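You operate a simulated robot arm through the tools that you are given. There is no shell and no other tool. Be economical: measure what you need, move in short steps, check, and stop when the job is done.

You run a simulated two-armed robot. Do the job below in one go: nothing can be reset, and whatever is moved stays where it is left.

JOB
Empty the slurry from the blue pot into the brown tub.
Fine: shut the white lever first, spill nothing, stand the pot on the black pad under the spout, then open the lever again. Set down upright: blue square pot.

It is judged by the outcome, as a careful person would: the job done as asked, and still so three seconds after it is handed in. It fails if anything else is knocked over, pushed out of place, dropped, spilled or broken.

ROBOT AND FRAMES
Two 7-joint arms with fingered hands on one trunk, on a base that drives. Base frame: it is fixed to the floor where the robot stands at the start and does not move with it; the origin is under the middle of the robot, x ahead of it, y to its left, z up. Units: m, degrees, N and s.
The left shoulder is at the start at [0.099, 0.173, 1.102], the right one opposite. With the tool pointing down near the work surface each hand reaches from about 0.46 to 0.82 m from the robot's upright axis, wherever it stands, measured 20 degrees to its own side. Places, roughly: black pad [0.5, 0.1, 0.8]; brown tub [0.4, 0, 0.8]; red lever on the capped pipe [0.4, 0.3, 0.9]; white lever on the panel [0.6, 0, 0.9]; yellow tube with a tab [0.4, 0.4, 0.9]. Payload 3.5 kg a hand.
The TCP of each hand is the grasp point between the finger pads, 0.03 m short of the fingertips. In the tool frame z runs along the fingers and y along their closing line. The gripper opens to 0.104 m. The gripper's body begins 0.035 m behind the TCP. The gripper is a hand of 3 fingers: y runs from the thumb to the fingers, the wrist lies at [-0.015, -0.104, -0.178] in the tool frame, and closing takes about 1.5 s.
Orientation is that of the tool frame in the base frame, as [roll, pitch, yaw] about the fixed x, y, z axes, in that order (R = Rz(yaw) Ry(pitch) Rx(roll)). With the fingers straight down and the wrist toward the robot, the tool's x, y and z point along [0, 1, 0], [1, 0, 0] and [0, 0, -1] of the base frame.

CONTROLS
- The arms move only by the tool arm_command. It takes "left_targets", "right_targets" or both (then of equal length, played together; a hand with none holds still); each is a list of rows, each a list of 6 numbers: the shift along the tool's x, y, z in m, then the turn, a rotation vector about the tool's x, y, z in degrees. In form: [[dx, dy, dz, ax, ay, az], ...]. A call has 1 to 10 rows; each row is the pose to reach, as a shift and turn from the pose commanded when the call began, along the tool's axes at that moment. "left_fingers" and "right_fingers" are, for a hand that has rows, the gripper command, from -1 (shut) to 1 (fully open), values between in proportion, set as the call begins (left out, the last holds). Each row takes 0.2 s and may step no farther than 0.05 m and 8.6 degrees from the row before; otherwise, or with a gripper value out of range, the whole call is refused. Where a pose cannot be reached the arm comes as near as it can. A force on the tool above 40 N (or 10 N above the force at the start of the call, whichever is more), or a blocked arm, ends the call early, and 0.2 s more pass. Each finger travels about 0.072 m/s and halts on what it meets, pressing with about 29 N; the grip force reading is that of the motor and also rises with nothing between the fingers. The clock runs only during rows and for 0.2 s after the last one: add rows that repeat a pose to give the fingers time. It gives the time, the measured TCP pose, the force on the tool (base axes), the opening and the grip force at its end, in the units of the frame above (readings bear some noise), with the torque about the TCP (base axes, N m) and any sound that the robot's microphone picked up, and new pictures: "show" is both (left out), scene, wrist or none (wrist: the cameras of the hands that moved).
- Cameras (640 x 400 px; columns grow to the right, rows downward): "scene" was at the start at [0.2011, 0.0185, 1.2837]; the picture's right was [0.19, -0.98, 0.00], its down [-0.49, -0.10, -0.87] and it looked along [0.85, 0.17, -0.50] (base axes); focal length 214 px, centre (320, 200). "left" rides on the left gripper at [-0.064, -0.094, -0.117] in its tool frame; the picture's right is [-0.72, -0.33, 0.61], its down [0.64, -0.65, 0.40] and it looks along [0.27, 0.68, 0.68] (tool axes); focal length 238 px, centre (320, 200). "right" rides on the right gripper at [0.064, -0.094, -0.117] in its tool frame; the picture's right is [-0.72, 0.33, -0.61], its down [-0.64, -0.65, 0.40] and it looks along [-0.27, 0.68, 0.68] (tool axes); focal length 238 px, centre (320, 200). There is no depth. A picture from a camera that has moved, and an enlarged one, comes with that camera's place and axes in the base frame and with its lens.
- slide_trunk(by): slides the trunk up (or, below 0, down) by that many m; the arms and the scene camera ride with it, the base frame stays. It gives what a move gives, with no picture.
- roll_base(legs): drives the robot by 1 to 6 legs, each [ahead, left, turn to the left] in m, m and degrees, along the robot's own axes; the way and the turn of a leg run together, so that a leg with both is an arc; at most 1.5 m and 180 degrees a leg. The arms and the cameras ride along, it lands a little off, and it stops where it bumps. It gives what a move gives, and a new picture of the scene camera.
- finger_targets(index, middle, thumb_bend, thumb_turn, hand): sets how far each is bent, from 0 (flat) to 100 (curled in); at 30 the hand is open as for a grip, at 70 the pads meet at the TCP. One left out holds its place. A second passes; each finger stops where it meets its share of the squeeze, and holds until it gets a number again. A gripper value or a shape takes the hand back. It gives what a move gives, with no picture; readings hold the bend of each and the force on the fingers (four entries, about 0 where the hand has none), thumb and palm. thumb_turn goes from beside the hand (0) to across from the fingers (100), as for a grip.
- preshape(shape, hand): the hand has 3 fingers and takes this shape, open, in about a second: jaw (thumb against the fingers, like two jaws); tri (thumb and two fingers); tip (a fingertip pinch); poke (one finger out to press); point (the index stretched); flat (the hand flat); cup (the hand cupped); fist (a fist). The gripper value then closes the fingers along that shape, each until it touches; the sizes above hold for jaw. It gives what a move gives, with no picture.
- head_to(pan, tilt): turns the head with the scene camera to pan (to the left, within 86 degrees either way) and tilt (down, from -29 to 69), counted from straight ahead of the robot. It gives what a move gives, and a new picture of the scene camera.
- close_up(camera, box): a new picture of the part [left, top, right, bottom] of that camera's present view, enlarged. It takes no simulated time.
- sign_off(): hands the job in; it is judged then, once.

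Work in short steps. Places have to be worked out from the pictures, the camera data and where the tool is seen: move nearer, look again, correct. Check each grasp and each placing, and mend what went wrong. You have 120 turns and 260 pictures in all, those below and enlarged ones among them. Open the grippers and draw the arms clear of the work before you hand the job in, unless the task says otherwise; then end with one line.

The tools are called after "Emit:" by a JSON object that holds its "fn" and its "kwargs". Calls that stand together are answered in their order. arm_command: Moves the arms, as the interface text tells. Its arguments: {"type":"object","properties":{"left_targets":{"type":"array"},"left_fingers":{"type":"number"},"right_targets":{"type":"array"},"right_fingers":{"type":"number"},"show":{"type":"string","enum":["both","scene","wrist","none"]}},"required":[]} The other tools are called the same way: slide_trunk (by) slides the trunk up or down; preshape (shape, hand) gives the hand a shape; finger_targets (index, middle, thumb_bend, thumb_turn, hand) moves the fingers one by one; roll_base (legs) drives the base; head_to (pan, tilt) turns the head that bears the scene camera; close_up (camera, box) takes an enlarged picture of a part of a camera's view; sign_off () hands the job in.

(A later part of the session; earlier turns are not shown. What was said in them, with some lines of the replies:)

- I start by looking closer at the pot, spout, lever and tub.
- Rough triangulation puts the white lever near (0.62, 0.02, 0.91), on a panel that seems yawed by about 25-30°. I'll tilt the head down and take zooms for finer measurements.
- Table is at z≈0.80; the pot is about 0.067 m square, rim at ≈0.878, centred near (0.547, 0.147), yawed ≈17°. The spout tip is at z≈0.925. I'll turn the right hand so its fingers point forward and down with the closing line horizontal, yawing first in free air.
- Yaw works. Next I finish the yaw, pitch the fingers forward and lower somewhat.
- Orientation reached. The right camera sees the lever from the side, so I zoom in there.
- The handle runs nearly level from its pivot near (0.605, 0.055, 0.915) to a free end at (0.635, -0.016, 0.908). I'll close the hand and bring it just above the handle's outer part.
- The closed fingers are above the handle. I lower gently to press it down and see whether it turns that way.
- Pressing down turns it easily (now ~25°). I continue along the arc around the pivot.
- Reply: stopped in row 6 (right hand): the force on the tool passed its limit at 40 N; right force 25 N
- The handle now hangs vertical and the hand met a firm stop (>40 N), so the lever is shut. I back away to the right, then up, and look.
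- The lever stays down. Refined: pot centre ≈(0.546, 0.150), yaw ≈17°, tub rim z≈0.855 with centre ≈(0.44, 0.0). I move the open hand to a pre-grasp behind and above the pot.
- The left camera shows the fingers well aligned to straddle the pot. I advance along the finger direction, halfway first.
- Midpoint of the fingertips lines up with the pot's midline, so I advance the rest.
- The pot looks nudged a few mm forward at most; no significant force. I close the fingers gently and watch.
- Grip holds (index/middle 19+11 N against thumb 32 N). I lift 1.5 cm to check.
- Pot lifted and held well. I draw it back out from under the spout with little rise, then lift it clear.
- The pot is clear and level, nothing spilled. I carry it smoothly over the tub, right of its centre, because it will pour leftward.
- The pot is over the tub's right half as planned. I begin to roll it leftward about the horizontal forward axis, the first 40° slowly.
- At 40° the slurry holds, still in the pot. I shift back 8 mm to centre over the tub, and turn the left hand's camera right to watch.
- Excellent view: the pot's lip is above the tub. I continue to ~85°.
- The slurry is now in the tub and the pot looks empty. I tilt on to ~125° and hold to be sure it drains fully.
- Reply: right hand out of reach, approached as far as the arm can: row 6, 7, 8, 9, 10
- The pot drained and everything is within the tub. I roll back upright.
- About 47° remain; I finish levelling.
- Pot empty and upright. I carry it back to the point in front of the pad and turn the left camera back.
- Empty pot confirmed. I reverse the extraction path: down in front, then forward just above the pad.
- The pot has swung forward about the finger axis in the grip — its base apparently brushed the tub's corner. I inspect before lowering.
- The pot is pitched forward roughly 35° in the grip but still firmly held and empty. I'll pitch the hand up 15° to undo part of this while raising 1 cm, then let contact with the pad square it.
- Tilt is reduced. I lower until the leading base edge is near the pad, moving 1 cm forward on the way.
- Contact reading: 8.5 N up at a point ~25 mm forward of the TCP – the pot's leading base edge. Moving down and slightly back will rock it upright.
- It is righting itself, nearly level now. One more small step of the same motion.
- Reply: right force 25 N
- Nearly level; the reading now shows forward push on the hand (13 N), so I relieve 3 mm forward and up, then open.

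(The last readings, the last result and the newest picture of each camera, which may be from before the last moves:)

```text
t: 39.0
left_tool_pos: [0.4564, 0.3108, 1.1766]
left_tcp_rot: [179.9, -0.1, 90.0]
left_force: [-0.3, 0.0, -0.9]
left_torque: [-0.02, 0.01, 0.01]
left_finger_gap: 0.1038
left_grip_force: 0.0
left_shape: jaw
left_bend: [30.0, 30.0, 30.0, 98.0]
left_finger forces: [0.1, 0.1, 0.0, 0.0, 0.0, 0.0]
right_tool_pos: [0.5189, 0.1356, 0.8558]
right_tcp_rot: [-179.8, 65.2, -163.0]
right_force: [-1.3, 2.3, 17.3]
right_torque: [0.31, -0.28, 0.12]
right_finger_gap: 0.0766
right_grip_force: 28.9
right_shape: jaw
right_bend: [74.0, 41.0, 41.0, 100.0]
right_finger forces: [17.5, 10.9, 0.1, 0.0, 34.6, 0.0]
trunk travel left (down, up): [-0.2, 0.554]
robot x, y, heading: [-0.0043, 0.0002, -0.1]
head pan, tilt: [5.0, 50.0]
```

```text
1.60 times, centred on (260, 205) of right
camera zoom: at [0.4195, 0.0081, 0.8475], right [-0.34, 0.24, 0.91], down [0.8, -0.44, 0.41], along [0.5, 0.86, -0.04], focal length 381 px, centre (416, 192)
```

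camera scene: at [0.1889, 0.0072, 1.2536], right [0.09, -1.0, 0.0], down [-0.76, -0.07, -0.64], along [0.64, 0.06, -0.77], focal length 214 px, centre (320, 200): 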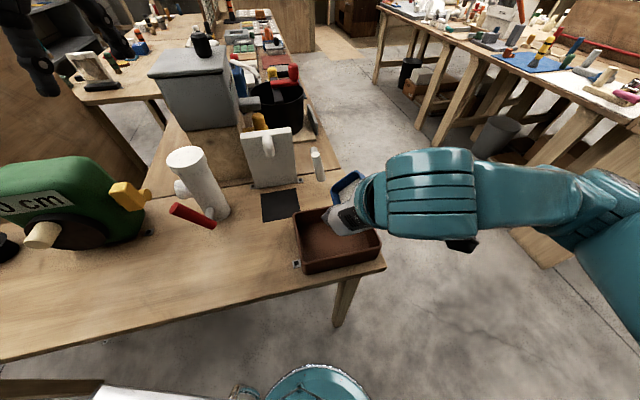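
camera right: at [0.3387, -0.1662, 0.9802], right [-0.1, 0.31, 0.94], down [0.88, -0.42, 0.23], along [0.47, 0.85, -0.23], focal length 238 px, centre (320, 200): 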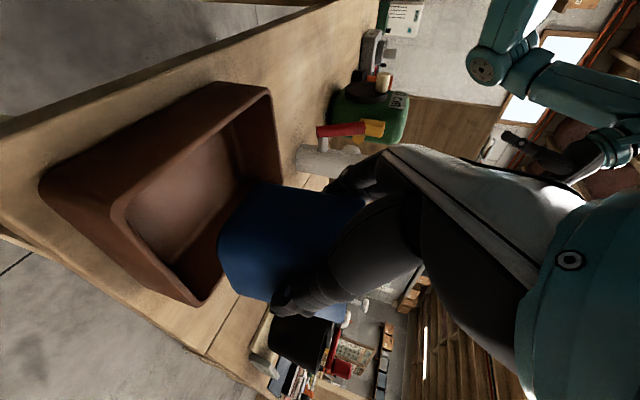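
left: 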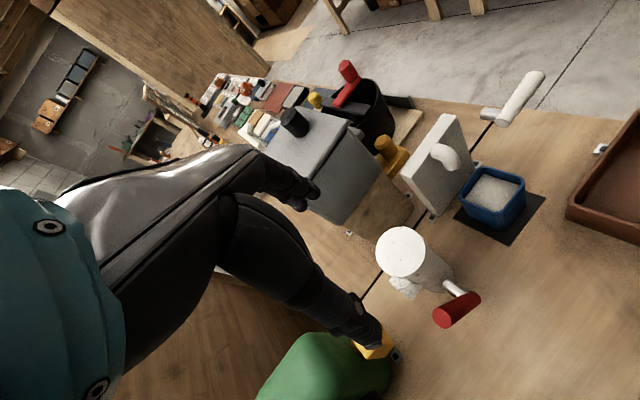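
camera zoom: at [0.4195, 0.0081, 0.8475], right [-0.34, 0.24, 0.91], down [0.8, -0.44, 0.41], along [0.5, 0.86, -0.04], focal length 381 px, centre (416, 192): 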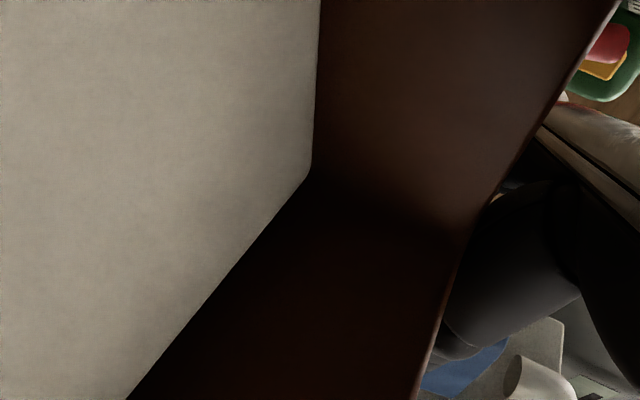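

Side force relieved; I open the fingers in place.

Emit:
{"fn": "arm_command", "kwargs": {"right_targets": [[0, 0, 0, 0, 0, 0], [0, 0, 0, 0, 0, 0], [0, 0, 0, 0, 0, 0], [0, 0, 0, 0, 0, 0], [0, 0, 0, 0, 0, 0]], "right_fingers": 1, "show": "none"}}

Emit:
{"fn": "close_up", "kwargs": {"camera": "left", "box": [420, 90, 600, 230]}}

Emit:
{"fn": "close_up", "kwargs": {"camera": "scene", "box": [220, 130, 380, 230]}}

```text
t: 40.2
left_tool_pos: [0.4572, 0.3107, 1.1751]
left_tcp_rot: [179.9, 0.0, 90.0]
left_force: [0.8, -0.3, 0.3]
left_torque: [-0.01, -0.02, -0.01]
left_finger_gap: 0.104
left_grip_force: 0.0
left_shape: jaw
left_bend: [30.0, 30.0, 30.0, 98.0]
left_finger forces: [0.0, 0.0, 0.1, 0.0, 0.1, 0.1]
right_tool_pos: [0.52, 0.137, 0.8556]
right_tcp_rot: [-179.8, 65.1, -163.1]
right_force: [1.1, 6.4, 12.5]
right_torque: [-0.55, 0.52, -0.24]
right_finger_gap: 0.1024
right_grip_force: 0.0
right_shape: jaw
right_bend: [30.0, 30.0, 31.0, 99.0]
right_finger forces: [0.0, 0.0, 0.0, 0.1, 12.6, 0.0]
trunk travel left (down, up): [-0.2, 0.554]
robot x, y, heading: [0.0029, -0.0013, 0.1]
head pan, tilt: [5.0, 50.0]
```

```text
2.86 times, centred on (510, 160) of left
camera zoom: at [0.3631, 0.2465, 1.2929], right [-0.33, -0.72, -0.61], down [-0.65, 0.64, -0.4], along [0.68, 0.27, -0.68], focal length 681 px, centre (-223, 314)
```

zoom: 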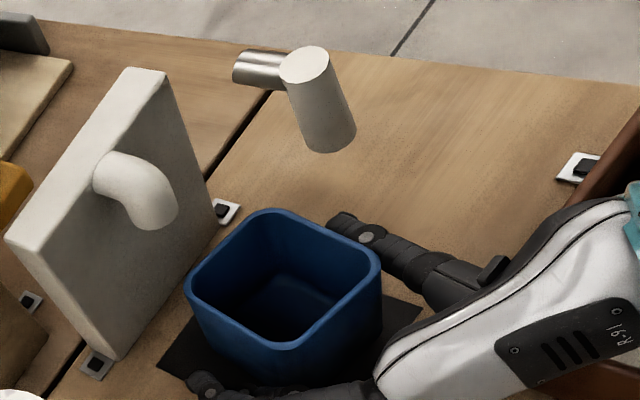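

```text
4.00 times, centred on (300, 180) of scene
camera zoom: at [0.1882, 0.0076, 1.2538], right [0.09, -1.0, 0.0], down [-0.76, -0.07, -0.64], along [0.64, 0.05, -0.77], focal length 858 px, centre (400, 280)
```

zoom: 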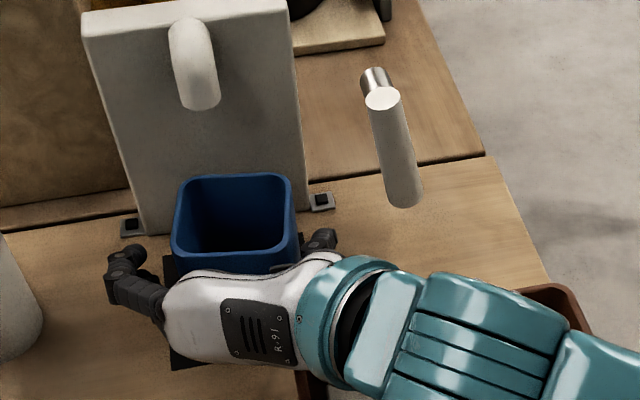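

The pot stands flat on the pad. The hand's thumb base is resting on the tub corner (12 N), so I raise straight up first, then withdraw.

Emit:
{"fn": "arm_command", "kwargs": {"right_targets": [[-0.009, 0, -0.0042, 0, 0, 0], [-0.018, 0, -0.0085, 0, 0, 0], [-0.027, 0, -0.0127, 0, 0, 0]], "show": "none"}}

Emit:
{"fn": "close_up", "kwargs": {"camera": "left", "box": [420, 90, 600, 230]}}

```text
t: 41.0
left_tool_pos: [0.4577, 0.3101, 1.1753]
left_tcp_rot: [180.0, 0.0, 89.9]
left_force: [-0.4, 0.5, -0.6]
left_torque: [0.01, 0.0, -0.01]
left_finger_gap: 0.1036
left_grip_force: 0.0
left_shape: jaw
left_bend: [30.0, 30.0, 30.0, 98.0]
left_finger forces: [0.0, 0.0, 0.0, 0.1, 0.1, 0.0]
right_tool_pos: [0.5209, 0.1364, 0.8851]
right_tcp_rot: [-179.3, 65.2, -162.7]
right_force: [-0.4, 0.2, -0.1]
right_torque: [-0.01, -0.06, 0.01]
right_finger_gap: 0.1035
right_grip_force: 0.1
right_shape: jaw
right_bend: [30.0, 30.0, 30.0, 98.0]
right_finger forces: [0.0, 0.0, 0.0, 0.1, 0.0, 0.0]
trunk travel left (down, up): [-0.2, 0.554]
robot x, y, heading: [0.0008, 0.001, -0.2]
head pan, tilt: [5.0, 50.0]
```

```text
2.86 times, centred on (510, 160) of left
camera zoom: at [0.3638, 0.2459, 1.2927], right [-0.33, -0.72, -0.61], down [-0.65, 0.64, -0.4], along [0.68, 0.27, -0.68], focal length 681 px, centre (-223, 314)
```

zoom: 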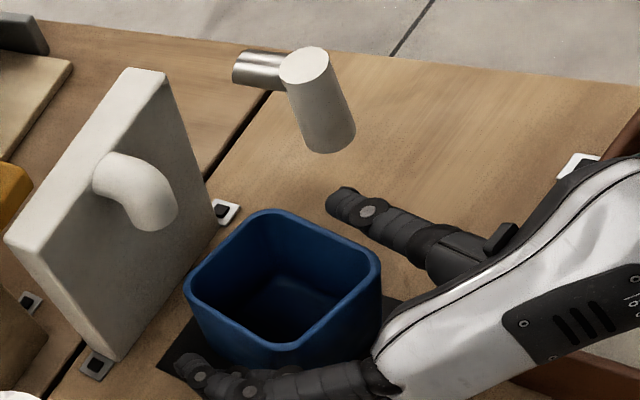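

Clear of pot and tub. I withdraw backward and up, then check the pot.

Emit:
{"fn": "arm_command", "kwargs": {"right_targets": [[-0.008, 0, -0.025, 0, 0, 0], [-0.016, 0, -0.05, 0, 0, 0], [-0.03, 0, -0.08, 0, 0, 0], [-0.05, 0, -0.1, 0, 0, 0], [-0.07, -0.03, -0.11, 0, 0, 0]]}}

Emit:
{"fn": "close_up", "kwargs": {"camera": "left", "box": [400, 90, 640, 250]}}

Emit:
{"fn": "close_up", "kwargs": {"camera": "scene", "box": [220, 130, 420, 290]}}

```text
t: 42.2
left_tool_pos: [0.4571, 0.3082, 1.177]
left_tcp_rot: [-180.0, 0.0, 89.9]
left_force: [-0.4, -0.6, 0.1]
left_torque: [0.03, -0.04, -0.02]
left_finger_gap: 0.1038
left_grip_force: 0.0
left_shape: jaw
left_bend: [30.0, 30.0, 30.0, 98.0]
left_finger forces: [0.0, 0.1, 0.0, 0.0, 0.0, 0.0]
right_tool_pos: [0.4607, 0.0866, 0.9961]
right_tcp_rot: [-180.0, 65.1, -163.3]
right_force: [0.7, 0.0, 0.3]
right_torque: [0.02, 0.03, -0.01]
right_finger_gap: 0.1038
right_grip_force: 0.1
right_shape: jaw
right_bend: [30.0, 30.0, 30.0, 98.0]
right_finger forces: [0.0, 0.1, 0.0, 0.0, 0.0, 0.0]
trunk travel left (down, up): [-0.2, 0.554]
robot x, y, heading: [-0.0041, 0.0005, -0.2]
head pan, tilt: [5.0, 50.0]
camera scene: at [0.1888, 0.0065, 1.2537], right [0.09, -1.0, 0.0], down [-0.76, -0.07, -0.64], along [0.64, 0.06, -0.77], focal length 214 px, centre (320, 200)
camera right: at [0.3607, -0.0408, 0.9889], right [-0.34, 0.24, 0.91], down [0.8, -0.44, 0.41], along [0.5, 0.86, -0.04], focal length 238 px, centre (320, 200)
```

scene: 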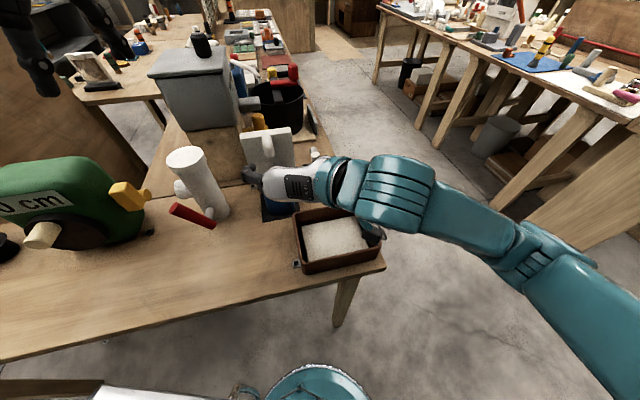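
right: 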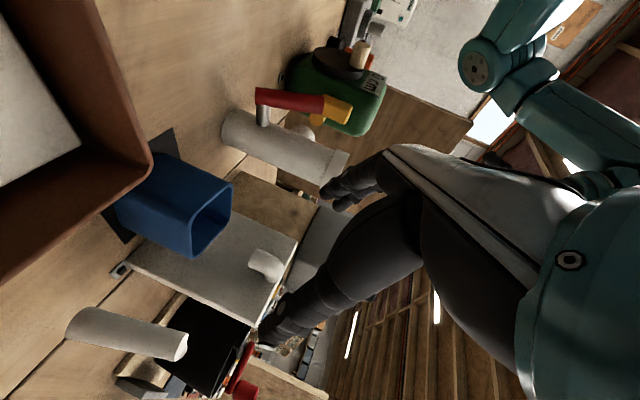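

```text
2.50 times, centred on (520, 170) of left
camera zoom: at [0.3638, 0.2453, 1.2929], right [-0.33, -0.72, -0.61], down [-0.65, 0.64, -0.4], along [0.68, 0.27, -0.68], focal length 596 px, centre (-180, 275)
```

zoom: 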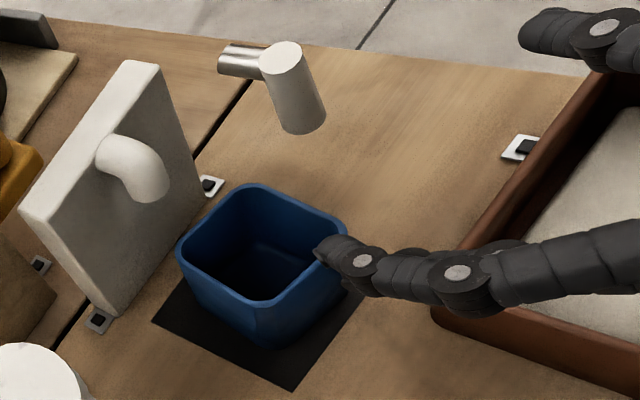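

```text
2.50 times, centred on (320, 210) of scene
camera zoom: at [0.1888, 0.0065, 1.2537], right [0.09, -1.0, 0.0], down [-0.76, -0.07, -0.64], along [0.64, 0.06, -0.77], focal length 536 px, centre (320, 175)
```

zoom: 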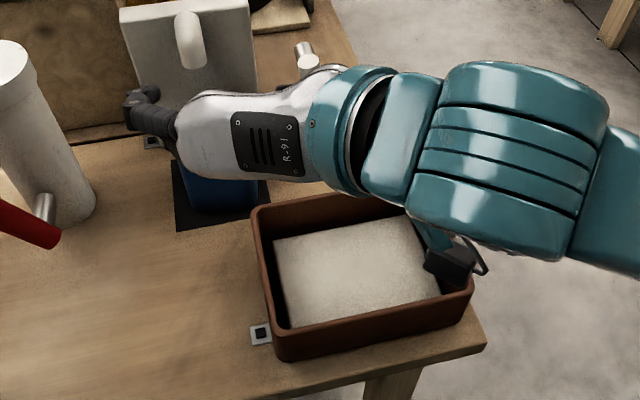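

The pot stands upright on the pad, slurry all in the tub. Next I open the lever: the handle hangs from (0.606, 0.054, 0.918) to (0.612, 0.035, 0.834). I'll straddle it with the open jaw, cage it and roll the hand with it.

Emit:
{"fn": "arm_command", "kwargs": {"right_targets": [[0.01, -0.04, 0.01, 0, 0, 0], [0.03, -0.0769, 0.03, 0, 0, 0], [0.05, -0.0869, 0.045, 0, 0, 0], [0.069, -0.0869, 0.0625, 0, 0, 0]]}}

Emit:
{"fn": "close_up", "kwargs": {"camera": "left", "box": [400, 50, 640, 250]}}

Emit:
{"fn": "close_up", "kwargs": {"camera": "scene", "box": [220, 110, 420, 235]}}

```text
t: 43.2
left_tool_pos: [0.4579, 0.3103, 1.1751]
left_tcp_rot: [-180.0, 0.0, 89.9]
left_force: [0.8, -0.4, 0.1]
left_torque: [-0.04, 0.0, -0.03]
left_finger_gap: 0.1039
left_grip_force: 0.0
left_shape: jaw
left_bend: [30.0, 30.0, 30.0, 98.0]
left_finger forces: [0.0, 0.1, 0.0, 0.0, 0.1, 0.0]
right_tool_pos: [0.5132, 0.012, 0.9051]
right_tcp_rot: [-179.6, 65.1, -162.9]
right_force: [-0.2, 0.1, 0.0]
right_torque: [0.0, 0.02, -0.01]
right_finger_gap: 0.1037
right_grip_force: 0.0
right_shape: jaw
right_bend: [30.0, 30.0, 30.0, 98.0]
right_finger forces: [0.0, 0.1, 0.0, 0.0, 0.1, 0.0]
trunk travel left (down, up): [-0.2, 0.554]
robot x, y, heading: [-0.0001, -0.0001, -0.2]
head pan, tilt: [5.0, 50.0]
camera scene: at [0.189, 0.0071, 1.2536], right [0.09, -1.0, 0.0], down [-0.76, -0.07, -0.64], along [0.64, 0.06, -0.77], focal length 214 px, centre (320, 200)
camera right: at [0.4126, -0.1154, 0.8972], right [-0.34, 0.24, 0.91], down [0.8, -0.44, 0.41], along [0.5, 0.86, -0.04], focal length 238 px, centre (320, 200)
```

scene: 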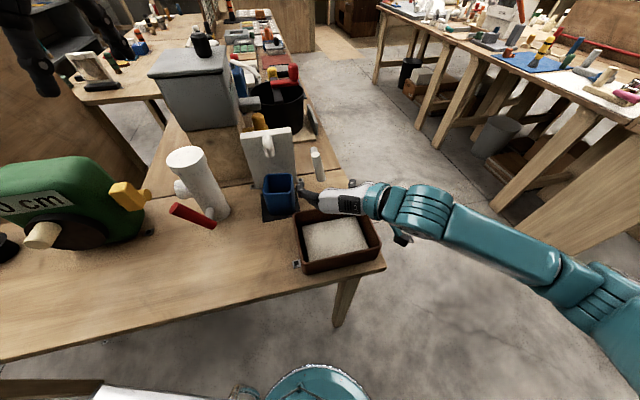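
right: 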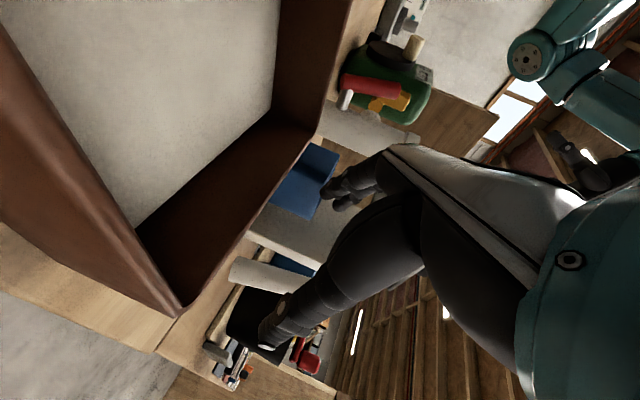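

```text
2.00 times, centred on (520, 150) of left
camera zoom: at [0.364, 0.2459, 1.2927], right [-0.33, -0.72, -0.61], down [-0.65, 0.64, -0.4], along [0.68, 0.27, -0.68], focal length 477 px, centre (-80, 300)
```

zoom: 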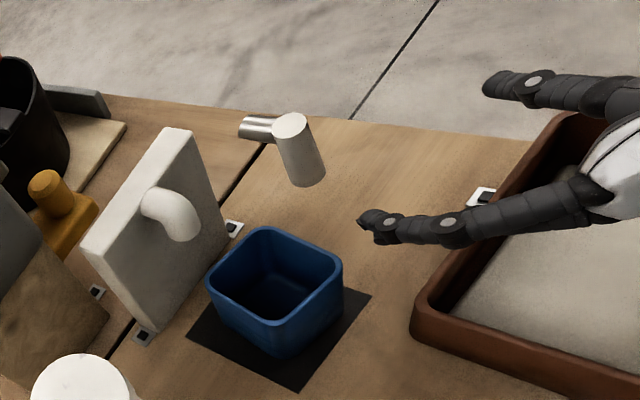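

```text
3.20 times, centred on (320, 172) of scene
camera zoom: at [0.189, 0.0071, 1.2536], right [0.09, -1.0, 0.0], down [-0.76, -0.07, -0.64], along [0.64, 0.06, -0.77], focal length 686 px, centre (320, 288)
```

zoom: 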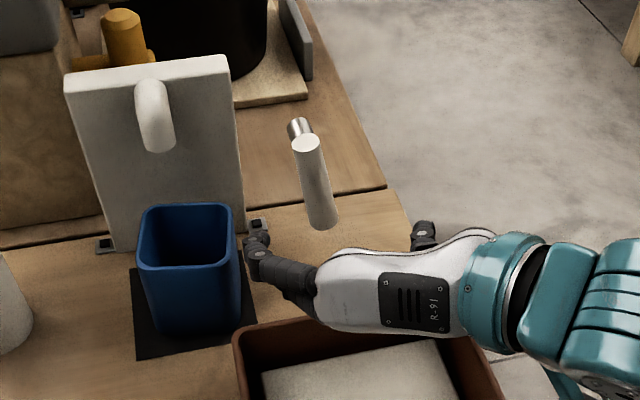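

Fingers bracket the handle line but the left finger would pass close to the pot, so I narrow the jaw to ~0.06 m and advance.

Emit:
{"fn": "arm_command", "kwargs": {"right_targets": [[0, 0, 0, 0, 0, 0], [0, 0, 0, 0, 0, 0], [0, 0, 0, 0, 0, 0], [0, 0, 0.02, 0, 0, 0], [0, 0, 0.04, 0, 0, 0], [-0.001, 0, 0.06, 0, 0, 0]], "right_fingers": 0.15, "show": "none"}}

Emit:
{"fn": "close_up", "kwargs": {"camera": "left", "box": [400, 50, 640, 250]}}

Emit:
{"fn": "close_up", "kwargs": {"camera": "scene", "box": [220, 110, 420, 235]}}

```text
t: 44.6
left_tool_pos: [0.4581, 0.3097, 1.1756]
left_tcp_rot: [-179.9, 0.1, 89.9]
left_force: [0.5, -0.2, 0.0]
left_torque: [-0.02, 0.03, 0.01]
left_finger_gap: 0.1036
left_grip_force: 0.0
left_shape: jaw
left_bend: [30.0, 30.0, 30.0, 98.0]
left_finger forces: [0.0, 0.0, 0.1, 0.1, 0.0, 0.1]
right_tool_pos: [0.5648, 0.0287, 0.8817]
right_tcp_rot: [-179.8, 65.1, -163.1]
right_force: [0.0, -0.1, 0.6]
right_torque: [-0.02, 0.03, 0.01]
right_finger_gap: 0.0603
right_grip_force: 0.0
right_shape: jaw
right_bend: [74.0, 41.0, 66.0, 100.0]
right_finger forces: [0.0, 0.0, 0.1, 0.0, 0.0, 0.0]
trunk travel left (down, up): [-0.2, 0.554]
robot x, y, heading: [0.0006, -0.0026, -0.3]
head pan, tilt: [5.0, 50.0]
```

```text
2.00 times, centred on (520, 150) of left
camera zoom: at [0.364, 0.2461, 1.2926], right [-0.33, -0.72, -0.61], down [-0.65, 0.64, -0.4], along [0.68, 0.27, -0.68], focal length 477 px, centre (-80, 300)
```

zoom: 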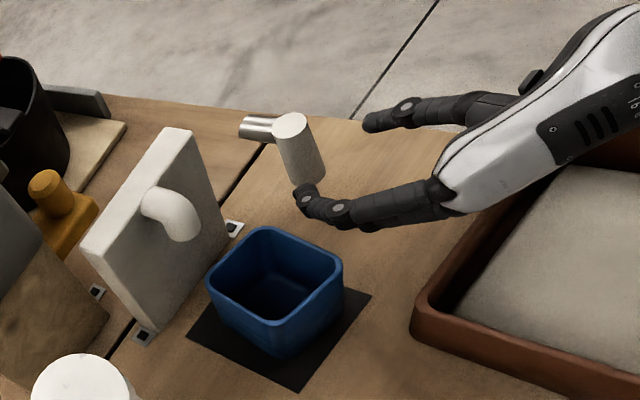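

```text
3.20 times, centred on (320, 172) of scene
camera zoom: at [0.189, 0.0072, 1.2536], right [0.09, -1.0, 0.0], down [-0.76, -0.07, -0.64], along [0.64, 0.06, -0.77], focal length 686 px, centre (320, 288)
```

zoom: 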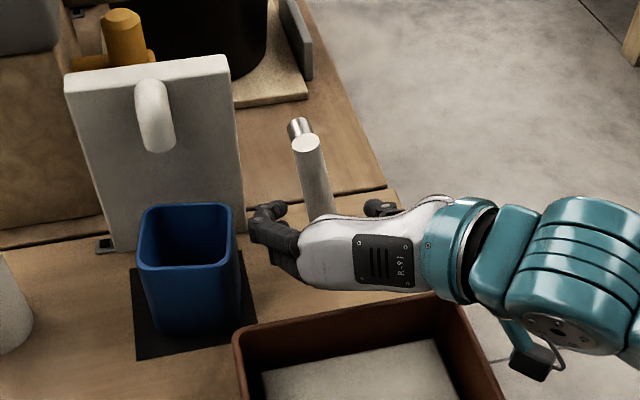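

The handle is centred between the fingers. I advance the rest and close to a loose cage.

Emit:
{"fn": "arm_command", "kwargs": {"right_targets": [[0, 0, 0.02, 0, 0, 0], [0, 0, 0.037, 0, 0, 0], [0, 0, 0.037, 0, 0, 0], [0, 0, 0.037, 0, 0, 0]], "right_fingers": -0.3, "show": "none"}}

Emit:
{"fn": "close_up", "kwargs": {"camera": "left", "box": [400, 50, 640, 250]}}

Emit:
{"fn": "close_up", "kwargs": {"camera": "scene", "box": [220, 110, 420, 235]}}

```text
t: 45.6
left_tool_pos: [0.4582, 0.3096, 1.1762]
left_tcp_rot: [-179.9, -0.1, 90.0]
left_force: [0.0, 0.4, -0.3]
left_torque: [-0.05, -0.01, 0.0]
left_finger_gap: 0.1035
left_grip_force: 0.1
left_shape: jaw
left_bend: [30.0, 30.0, 30.0, 98.0]
left_finger forces: [0.1, 0.1, 0.0, 0.0, 0.1, 0.0]
right_tool_pos: [0.5962, 0.0386, 0.8658]
right_tcp_rot: [-179.5, 65.2, -162.8]
right_force: [-0.5, 0.6, -0.3]
right_torque: [-0.02, 0.02, 0.03]
right_finger_gap: 0.0366
right_grip_force: 0.1
right_shape: jaw
right_bend: [74.0, 51.0, 73.0, 100.0]
right_finger forces: [0.0, 0.0, 0.1, 0.0, 0.0, 0.0]
trunk travel left (down, up): [-0.2, 0.554]
robot x, y, heading: [-0.0047, -0.0, -0.3]
head pan, tilt: [5.0, 50.0]
```

```text
2.00 times, centred on (520, 150) of left
camera zoom: at [0.3639, 0.2459, 1.2927], right [-0.33, -0.72, -0.61], down [-0.65, 0.64, -0.4], along [0.68, 0.27, -0.68], focal length 477 px, centre (-80, 300)
```

zoom: 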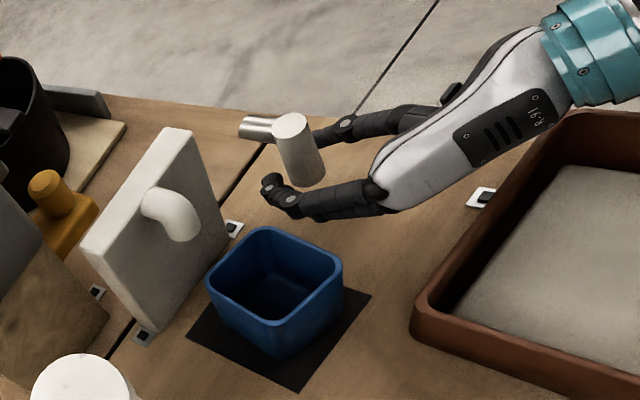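

```text
3.20 times, centred on (320, 172) of scene
camera zoom: at [0.1889, 0.0071, 1.2536], right [0.09, -1.0, 0.0], down [-0.76, -0.07, -0.64], along [0.64, 0.06, -0.77], focal length 686 px, centre (320, 288)
```

zoom: 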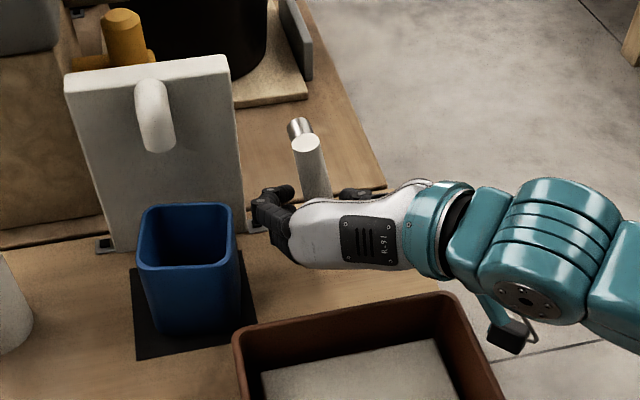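

The handle is caged. I swing the hand around the pivot axis, rolling along, first 48°.

Emit:
{"fn": "arm_command", "kwargs": {"right_targets": [[-0.0016, -0.0063, -0.0008, 3.4, 0, -7.2], [-0.0042, -0.0123, -0.0019, 6.8, 0, -14.5], [-0.0073, -0.0178, -0.0034, 10.2, 0, -21.7], [-0.0111, -0.0229, -0.0052, 13.5, 0, -29], [-0.0156, -0.0273, -0.0073, 16.9, 0, -36.2], [-0.0205, -0.0309, -0.0096, 20.3, 0, -43.5]], "show": "none"}}

Emit:
{"fn": "close_up", "kwargs": {"camera": "left", "box": [400, 50, 640, 250]}}

Emit:
{"fn": "close_up", "kwargs": {"camera": "scene", "box": [220, 110, 420, 235]}}

```text
t: 47.0
left_tool_pos: [0.4576, 0.3108, 1.1765]
left_tcp_rot: [-180.0, -0.1, 89.9]
left_force: [0.4, -0.8, 0.8]
left_torque: [-0.04, -0.01, -0.01]
left_finger_gap: 0.1037
left_grip_force: 0.0
left_shape: jaw
left_bend: [30.0, 30.0, 30.0, 98.0]
left_finger forces: [0.1, 0.1, 0.1, 0.1, 0.1, 0.0]
right_tool_pos: [0.605, 0.0092, 0.8884]
right_tcp_rot: [-110.6, 37.1, -105.3]
right_force: [-0.4, 5.6, -2.0]
right_torque: [0.11, 0.0, 0.15]
right_finger_gap: 0.0386
right_grip_force: 0.0
right_shape: jaw
right_bend: [74.0, 50.0, 73.0, 100.0]
right_finger forces: [2.7, 2.0, 0.0, 0.1, 0.1, 0.0]
trunk travel left (down, up): [-0.2, 0.554]
robot x, y, heading: [0.0001, -0.0005, 0.2]
head pan, tilt: [5.0, 50.0]
```

```text
2.00 times, centred on (520, 150) of left
camera zoom: at [0.364, 0.2467, 1.2925], right [-0.33, -0.72, -0.61], down [-0.65, 0.64, -0.4], along [0.68, 0.27, -0.68], focal length 477 px, centre (-80, 300)
```

zoom: 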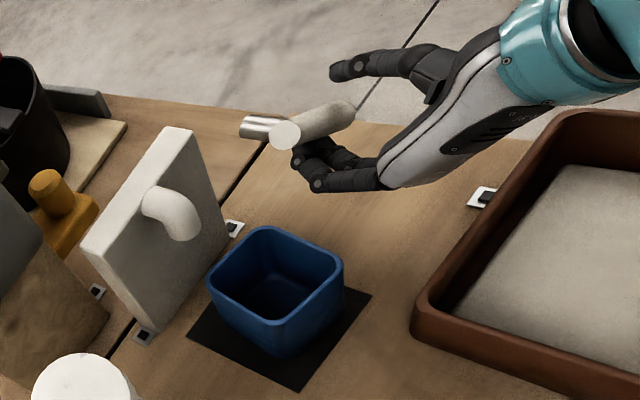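

```text
3.20 times, centred on (320, 172) of scene
camera zoom: at [0.189, 0.0078, 1.2536], right [0.09, -1.0, 0.0], down [-0.76, -0.07, -0.64], along [0.64, 0.05, -0.77], focal length 686 px, centre (320, 288)
```

zoom: 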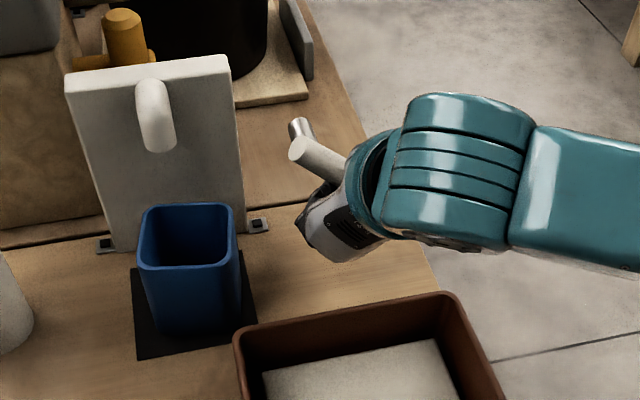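

It follows nicely. The same motion repeats in the rotated frame; I add another 32°.

Emit:
{"fn": "arm_command", "kwargs": {"right_targets": [[-0.0016, -0.0063, -0.0008, 3.4, 0, -7.2], [-0.0042, -0.0123, -0.0019, 6.8, 0, -14.5], [-0.0073, -0.0178, -0.0034, 10.2, 0, -21.7], [-0.0111, -0.0229, -0.0052, 13.5, 0, -29]], "show": "none"}}

Emit:
{"fn": "close_up", "kwargs": {"camera": "left", "box": [400, 50, 640, 250]}}

Emit:
{"fn": "close_up", "kwargs": {"camera": "scene", "box": [220, 110, 420, 235]}}

```text
t: 48.0
left_tool_pos: [0.4596, 0.3101, 1.1757]
left_tcp_rot: [-180.0, 0.0, 89.9]
left_force: [0.0, -0.6, 0.0]
left_torque: [0.04, 0.01, -0.01]
left_finger_gap: 0.1036
left_grip_force: 0.1
left_shape: jaw
left_bend: [30.0, 30.0, 30.0, 98.0]
left_finger forces: [0.0, 0.1, 0.0, 0.0, 0.1, 0.0]
right_tool_pos: [0.6072, 0.0037, 0.9129]
right_tcp_rot: [-94.1, 8.8, -98.7]
right_force: [-0.1, 4.8, -3.9]
right_torque: [0.09, 0.05, 0.09]
right_finger_gap: 0.0385
right_grip_force: 0.0
right_shape: jaw
right_bend: [74.0, 50.0, 73.0, 100.0]
right_finger forces: [2.6, 2.0, 0.1, 0.0, 0.1, 0.0]
trunk travel left (down, up): [-0.2, 0.554]
robot x, y, heading: [-0.0014, -0.0016, -0.0]
head pan, tilt: [5.0, 50.0]
```

```text
2.00 times, centred on (520, 150) of left
camera zoom: at [0.3643, 0.2465, 1.2925], right [-0.33, -0.72, -0.61], down [-0.65, 0.64, -0.4], along [0.68, 0.27, -0.68], focal length 477 px, centre (-80, 300)
```

zoom: 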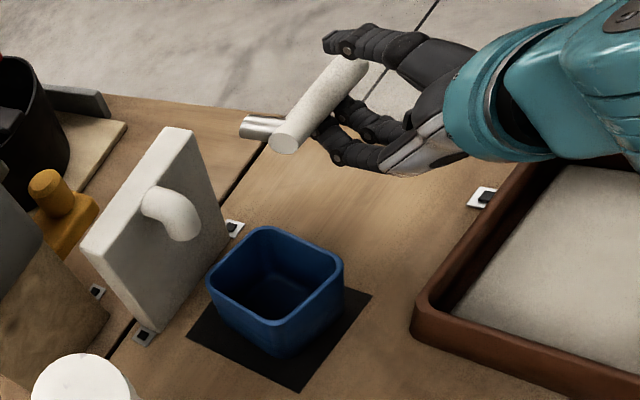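

```text
3.20 times, centred on (320, 172) of scene
camera zoom: at [0.1893, 0.0076, 1.2535], right [0.09, -1.0, 0.0], down [-0.76, -0.07, -0.64], along [0.64, 0.05, -0.77], focal length 686 px, centre (320, 288)
```

zoom: 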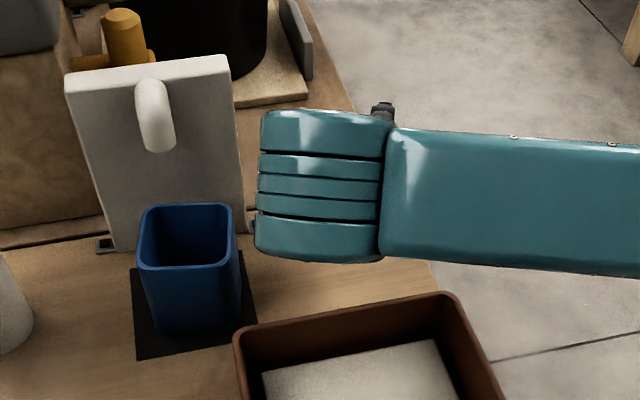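

The handle is within ~10° of its original open angle. I continue until it meets the stop.

Emit:
{"fn": "arm_command", "kwargs": {"right_targets": [[-0.0008, -0.0032, -0.0004, 1.7, 0, -3.6], [-0.0016, -0.0063, -0.0008, 3.4, 0, -7.2], [-0.0028, -0.0093, -0.0013, 5.1, 0, -10.9]], "show": "none"}}

Emit:
{"fn": "close_up", "kwargs": {"camera": "left", "box": [400, 50, 640, 250]}}

```text
t: 48.8
left_tool_pos: [0.4578, 0.3106, 1.1748]
left_tcp_rot: [180.0, 0.0, 89.9]
left_force: [-0.6, 0.1, 0.4]
left_torque: [0.02, 0.0, -0.01]
left_finger_gap: 0.1038
left_grip_force: 0.0
left_shape: jaw
left_bend: [30.0, 30.0, 30.0, 98.0]
left_finger forces: [0.1, 0.0, 0.0, 0.1, 0.1, 0.0]
right_tool_pos: [0.6071, 0.0045, 0.9221]
right_tcp_rot: [-89.1, -2.1, -98.3]
right_force: [-0.2, 3.6, -5.9]
right_torque: [0.16, 0.16, 0.07]
right_finger_gap: 0.0394
right_grip_force: 0.0
right_shape: jaw
right_bend: [74.0, 49.0, 73.0, 100.0]
right_finger forces: [4.3, 2.8, 0.0, 0.1, 0.1, 0.1]
trunk travel left (down, up): [-0.2, 0.554]
robot x, y, heading: [0.0011, 0.0019, -0.1]
head pan, tilt: [5.0, 50.0]
```

```text
2.00 times, centred on (520, 150) of left
camera zoom: at [0.3646, 0.2465, 1.2923], right [-0.33, -0.72, -0.61], down [-0.65, 0.64, -0.4], along [0.68, 0.27, -0.68], focal length 477 px, centre (-80, 300)
```

zoom: 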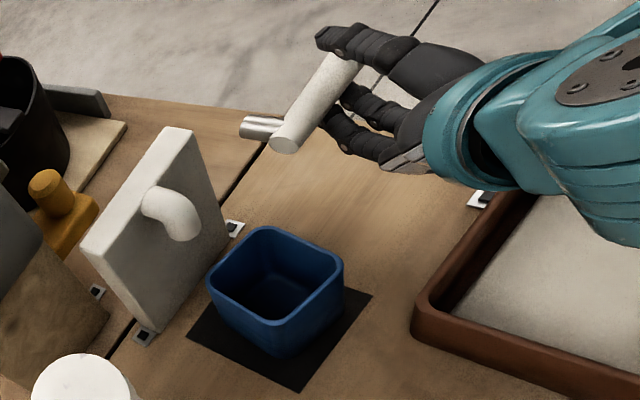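

Almost there; I nudge straight up (−y of the tool now) to feel the stop.

Emit:
{"fn": "arm_command", "kwargs": {"right_targets": [[0, -0.003, 0, 0, 0, 0], [0, -0.006, 0, 0, 0, 0], [0, -0.009, 0, 0, 0, 0]], "show": "none"}}

Emit:
{"fn": "close_up", "kwargs": {"camera": "left", "box": [400, 50, 640, 250]}}

```text
t: 49.6
left_tool_pos: [0.459, 0.31, 1.1754]
left_tcp_rot: [-179.9, -0.1, 90.0]
left_force: [-0.6, -0.1, 0.5]
left_torque: [-0.02, 0.02, -0.04]
left_finger_gap: 0.1035
left_grip_force: 0.1
left_shape: jaw
left_bend: [30.0, 30.0, 30.0, 98.0]
left_finger forces: [0.0, 0.1, 0.1, 0.1, 0.0, 0.0]
right_tool_pos: [0.608, 0.0036, 0.9306]
right_tcp_rot: [-89.3, -2.0, -98.4]
right_force: [-2.6, 3.8, -18.1]
right_torque: [0.19, 0.45, 0.09]
right_finger_gap: 0.0476
right_grip_force: 0.1
right_shape: jaw
right_bend: [31.0, 45.0, 73.0, 100.0]
right_finger forces: [9.6, 7.1, 0.0, 0.0, 0.1, 0.0]
trunk travel left (down, up): [-0.2, 0.554]
robot x, y, heading: [-0.0026, 0.001, -0.1]
head pan, tilt: [5.0, 50.0]
```

```text
2.00 times, centred on (520, 150) of left
camera zoom: at [0.3653, 0.2464, 1.292], right [-0.33, -0.72, -0.61], down [-0.65, 0.64, -0.4], along [0.68, 0.27, -0.68], focal length 477 px, centre (-80, 300)
```

zoom: 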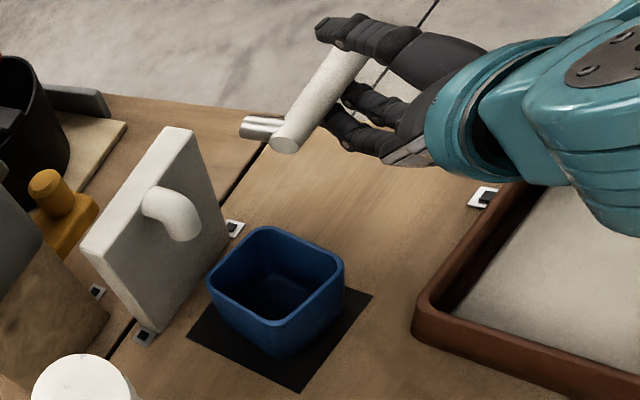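

Firm stop at 18 N with fingers yielding, handle back at its original angle. I ease down, open, and withdraw straight back.

Emit:
{"fn": "arm_command", "kwargs": {"right_targets": [[0, 0.005, 0, 0, 0, 0], [0, 0.007, 0, 0, 0, 0], [0, 0.004, 0, 0, 0, 0], [0, 0.004, 0, 0, 0, 0], [0.0085, 0.004, -0.018, 0, 0, 0], [0.019, 0.004, -0.041, 0, 0, 0], [0.034, 0.004, -0.0725, 0, 0, 0], [0.047, 0.004, -0.1, 0, 0, 0]], "right_fingers": 1, "show": "none"}}

Emit:
{"fn": "close_up", "kwargs": {"camera": "left", "box": [400, 50, 640, 250]}}

```text
t: 51.4
left_tool_pos: [0.4579, 0.3109, 1.1759]
left_tcp_rot: [-180.0, 0.0, 89.8]
left_force: [1.1, 0.0, -0.1]
left_torque: [0.0, 0.02, -0.02]
left_finger_gap: 0.1036
left_grip_force: 0.1
left_shape: jaw
left_bend: [30.0, 30.0, 30.0, 98.0]
left_finger forces: [0.1, 0.0, 0.1, 0.0, 0.1, 0.0]
right_tool_pos: [0.5003, -0.0291, 0.9307]
right_tcp_rot: [-89.0, -1.8, -98.4]
right_force: [0.4, 0.8, 4.5]
right_torque: [0.06, -0.01, -0.01]
right_finger_gap: 0.103
right_grip_force: 0.0
right_shape: jaw
right_bend: [30.0, 33.0, 30.0, 98.0]
right_finger forces: [0.1, 4.3, 0.0, 0.1, 0.0, 0.0]
trunk travel left (down, up): [-0.2, 0.554]
robot x, y, heading: [-0.0027, -0.0031, -0.2]
head pan, tilt: [5.0, 50.0]
```

```text
2.00 times, centred on (520, 150) of left
camera zoom: at [0.3635, 0.2459, 1.2929], right [-0.33, -0.72, -0.61], down [-0.65, 0.64, -0.4], along [0.68, 0.27, -0.68], focal length 477 px, centre (-80, 300)
```

zoom: 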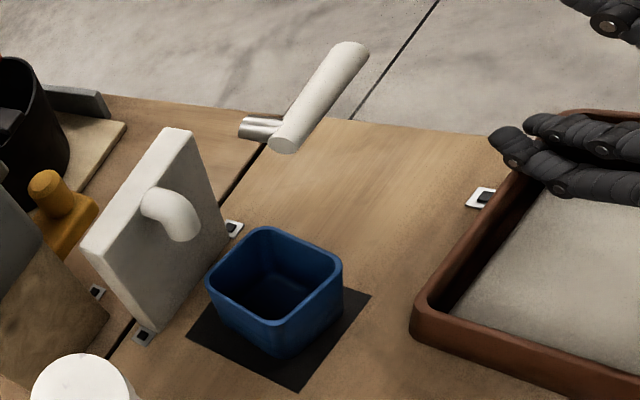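

The lever is back exactly at its open position. A lower finger is brushing the tub rim (4 N), so I lift straight up and away.

Emit:
{"fn": "arm_command", "kwargs": {"right_targets": [[0, -0.02, 0, 0, 0, 0], [0, -0.05, 0, 0, 0, 0], [0, -0.09, 0, 0, 0, 0], [0, -0.13, 0, 0, 0, 0], [0, -0.16, 0, 0, 0, 0]]}}

Emit:
{"fn": "close_up", "kwargs": {"camera": "left", "box": [340, 50, 640, 250]}}

Emit:
{"fn": "close_up", "kwargs": {"camera": "scene", "box": [220, 110, 420, 285]}}

```text
t: 52.6
left_tool_pos: [0.4568, 0.3105, 1.1765]
left_tcp_rot: [-180.0, 0.0, 89.9]
left_force: [0.5, -0.8, 0.0]
left_torque: [0.02, 0.01, 0.0]
left_finger_gap: 0.1037
left_grip_force: 0.0
left_shape: jaw
left_bend: [30.0, 30.0, 30.0, 98.0]
left_finger forces: [0.1, 0.0, 0.0, 0.0, 0.0, 0.0]
right_tool_pos: [0.4964, -0.0218, 1.0883]
right_tcp_rot: [-89.0, -1.9, -98.3]
right_force: [0.3, -0.3, -0.4]
right_torque: [0.0, 0.01, 0.05]
right_finger_gap: 0.1039
right_grip_force: 0.0
right_shape: jaw
right_bend: [30.0, 30.0, 30.0, 98.0]
right_finger forces: [0.0, 0.0, 0.1, 0.1, 0.1, 0.0]
trunk travel left (down, up): [-0.2, 0.554]
robot x, y, heading: [-0.0017, -0.0027, 0.1]
head pan, tilt: [5.0, 50.0]
camera scene: at [0.1885, 0.0071, 1.2537], right [0.09, -1.0, 0.0], down [-0.76, -0.07, -0.64], along [0.64, 0.06, -0.77], focal length 214 px, centre (320, 200)
camera right: at [0.3713, -0.0648, 1.1829], right [-0.5, 0.79, -0.36], down [0.48, 0.6, 0.64], along [0.72, 0.14, -0.68], focal length 238 px, centre (320, 200)
```

scene: 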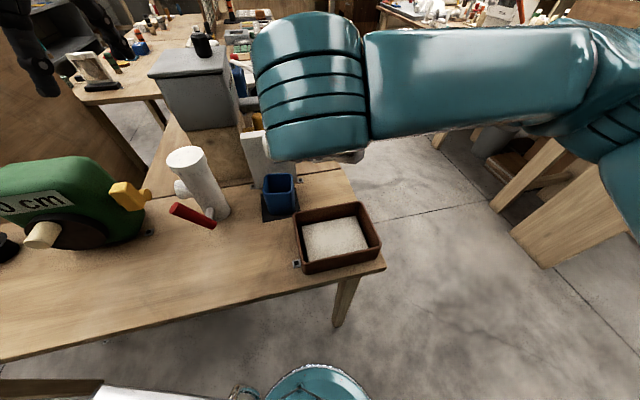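
right: 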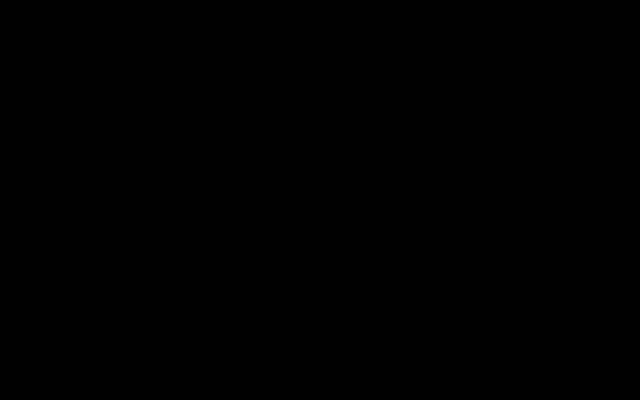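

```text
2.00 times, centred on (490, 150) of left
camera zoom: at [0.3635, 0.246, 1.2929], right [-0.33, -0.72, -0.61], down [-0.65, 0.64, -0.4], along [0.68, 0.27, -0.68], focal length 477 px, centre (-20, 300)
```

zoom: 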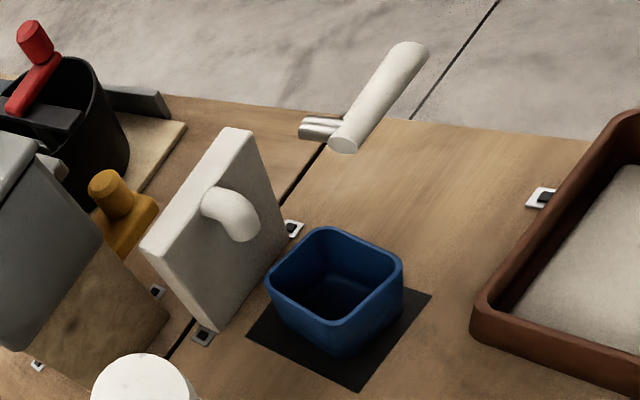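

```text
2.29 times, centred on (320, 198) of scene
camera zoom: at [0.1885, 0.0071, 1.2537], right [0.09, -1.0, 0.0], down [-0.76, -0.07, -0.64], along [0.64, 0.06, -0.77], focal length 490 px, centre (320, 206)
```

zoom: 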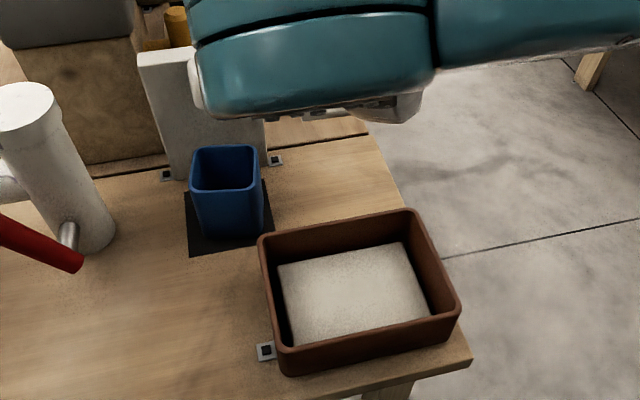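

All looks right; a last close look at the pot's footing on the pad.

Emit:
{"fn": "close_up", "kwargs": {"camera": "scene", "box": [250, 150, 330, 230]}}

Emit:
{"fn": "close_up", "kwargs": {"camera": "left", "box": [450, 150, 570, 250]}}

```text
5.00 times, centred on (290, 190) of scene
camera zoom: at [0.1885, 0.0071, 1.2537], right [0.09, -1.0, 0.0], down [-0.76, -0.07, -0.64], along [0.64, 0.06, -0.77], focal length 1072 px, centre (470, 250)
```

zoom: 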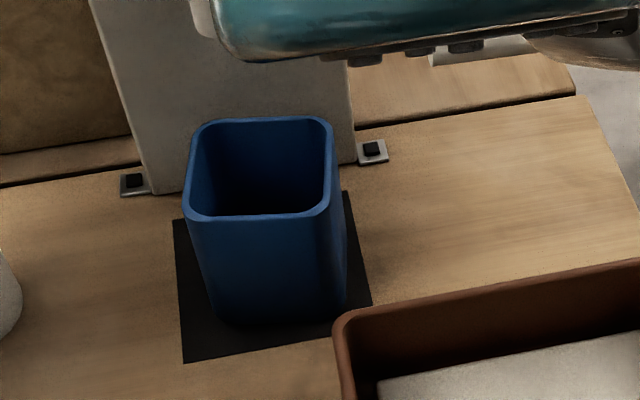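

```text
4.00 times, centred on (510, 200) of left
camera zoom: at [0.3635, 0.246, 1.2929], right [-0.33, -0.72, -0.61], down [-0.65, 0.64, -0.4], along [0.68, 0.27, -0.68], focal length 953 px, centre (-440, 200)
```

zoom: 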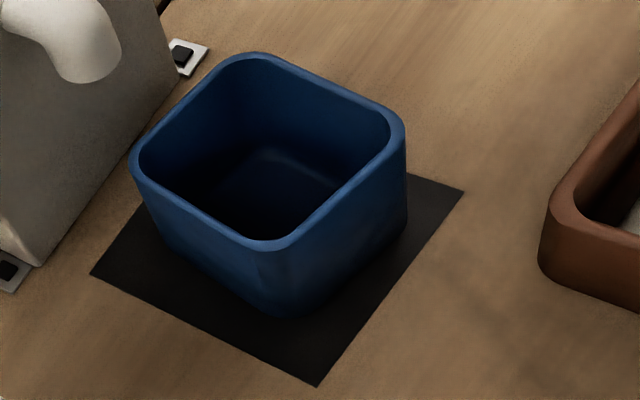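

The pot's base is wholly on the pad, upright and empty. I draw the right arm clear to the right and up.

Emit:
{"fn": "arm_command", "kwargs": {"right_targets": [[0.03, -0.02, 0, 0, 0, 0], [0.06, -0.04, 0, 0, 0, 0], [0.09, -0.06, 0, 0, 0, 0], [0.12, -0.07, 0, 0, 0, 0], [0.15, -0.08, 0, 0, 0, 0], [0.15, -0.08, 0, 0, 0, 0]], "show": "scene"}}

Emit:
{"fn": "close_up", "kwargs": {"camera": "scene", "box": [140, 90, 440, 290]}}

```text
t: 54.0
left_tool_pos: [0.4571, 0.3113, 1.1765]
left_tcp_rot: [180.0, 0.0, 89.8]
left_force: [-0.4, 0.0, 0.8]
left_torque: [-0.01, 0.02, 0.0]
left_finger_gap: 0.1037
left_grip_force: 0.1
left_shape: jaw
left_bend: [30.0, 30.0, 30.0, 98.0]
left_finger forces: [0.0, 0.0, 0.1, 0.0, 0.1, 0.0]
right_tool_pos: [0.4757, -0.1678, 1.1727]
right_tcp_rot: [-89.0, -1.9, -98.3]
right_force: [0.2, 0.2, 0.5]
right_torque: [0.02, -0.02, -0.02]
right_finger_gap: 0.1038
right_grip_force: 0.1
right_shape: jaw
right_bend: [30.0, 30.0, 30.0, 98.0]
right_finger forces: [0.0, 0.1, 0.0, 0.1, 0.0, 0.0]
trunk travel left (down, up): [-0.2, 0.554]
robot x, y, heading: [-0.0024, -0.0039, -0.1]
head pan, tilt: [5.0, 50.0]
camera scene: at [0.189, 0.0074, 1.2536], right [0.09, -1.0, 0.0], down [-0.76, -0.07, -0.64], along [0.64, 0.06, -0.77], focal length 214 px, centre (320, 200)
```

scene: 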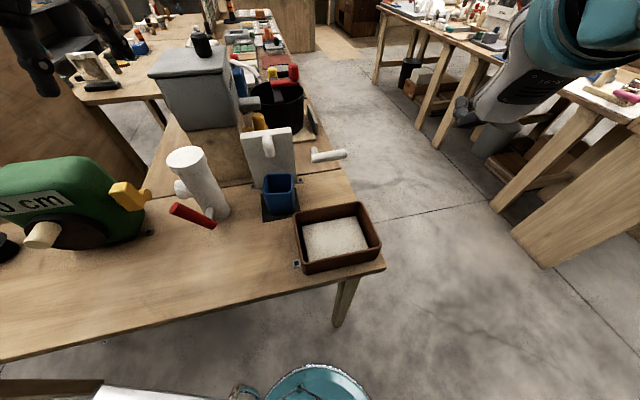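

```text
2.00 times, centred on (290, 190) of scene
camera zoom: at [0.189, 0.0074, 1.2536], right [0.09, -1.0, 0.0], down [-0.76, -0.07, -0.64], along [0.64, 0.06, -0.77], focal length 429 px, centre (380, 220)
```

zoom: 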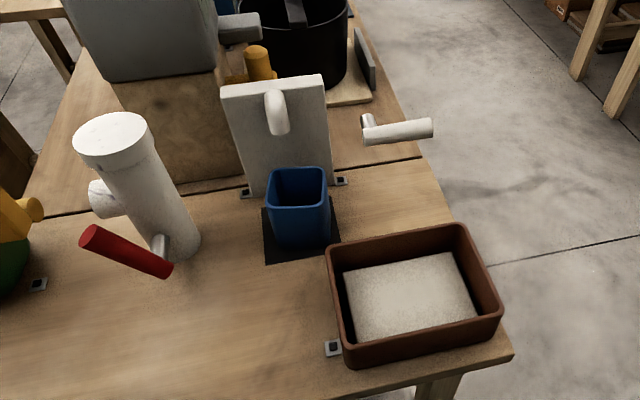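

Everything is in place: lever open, pot upright and empty on the pad, slurry in the tub, arms clear. I hand the job in.

Emit:
{"fn": "sign_off", "kwargs": {}}

```text
The job is handed in.
```

I shut the white lever, emptied the slurry from the blue pot into the brown tub with no visible spill, stood the pot upright on the black pad in front of the spout, and opened the lever again. On the way back the pot was knocked askew in the grip, most likely on the tub's corner, and I righted it on the pad. The hand also touched the tub's rim, and the pictures show nothing out of place.
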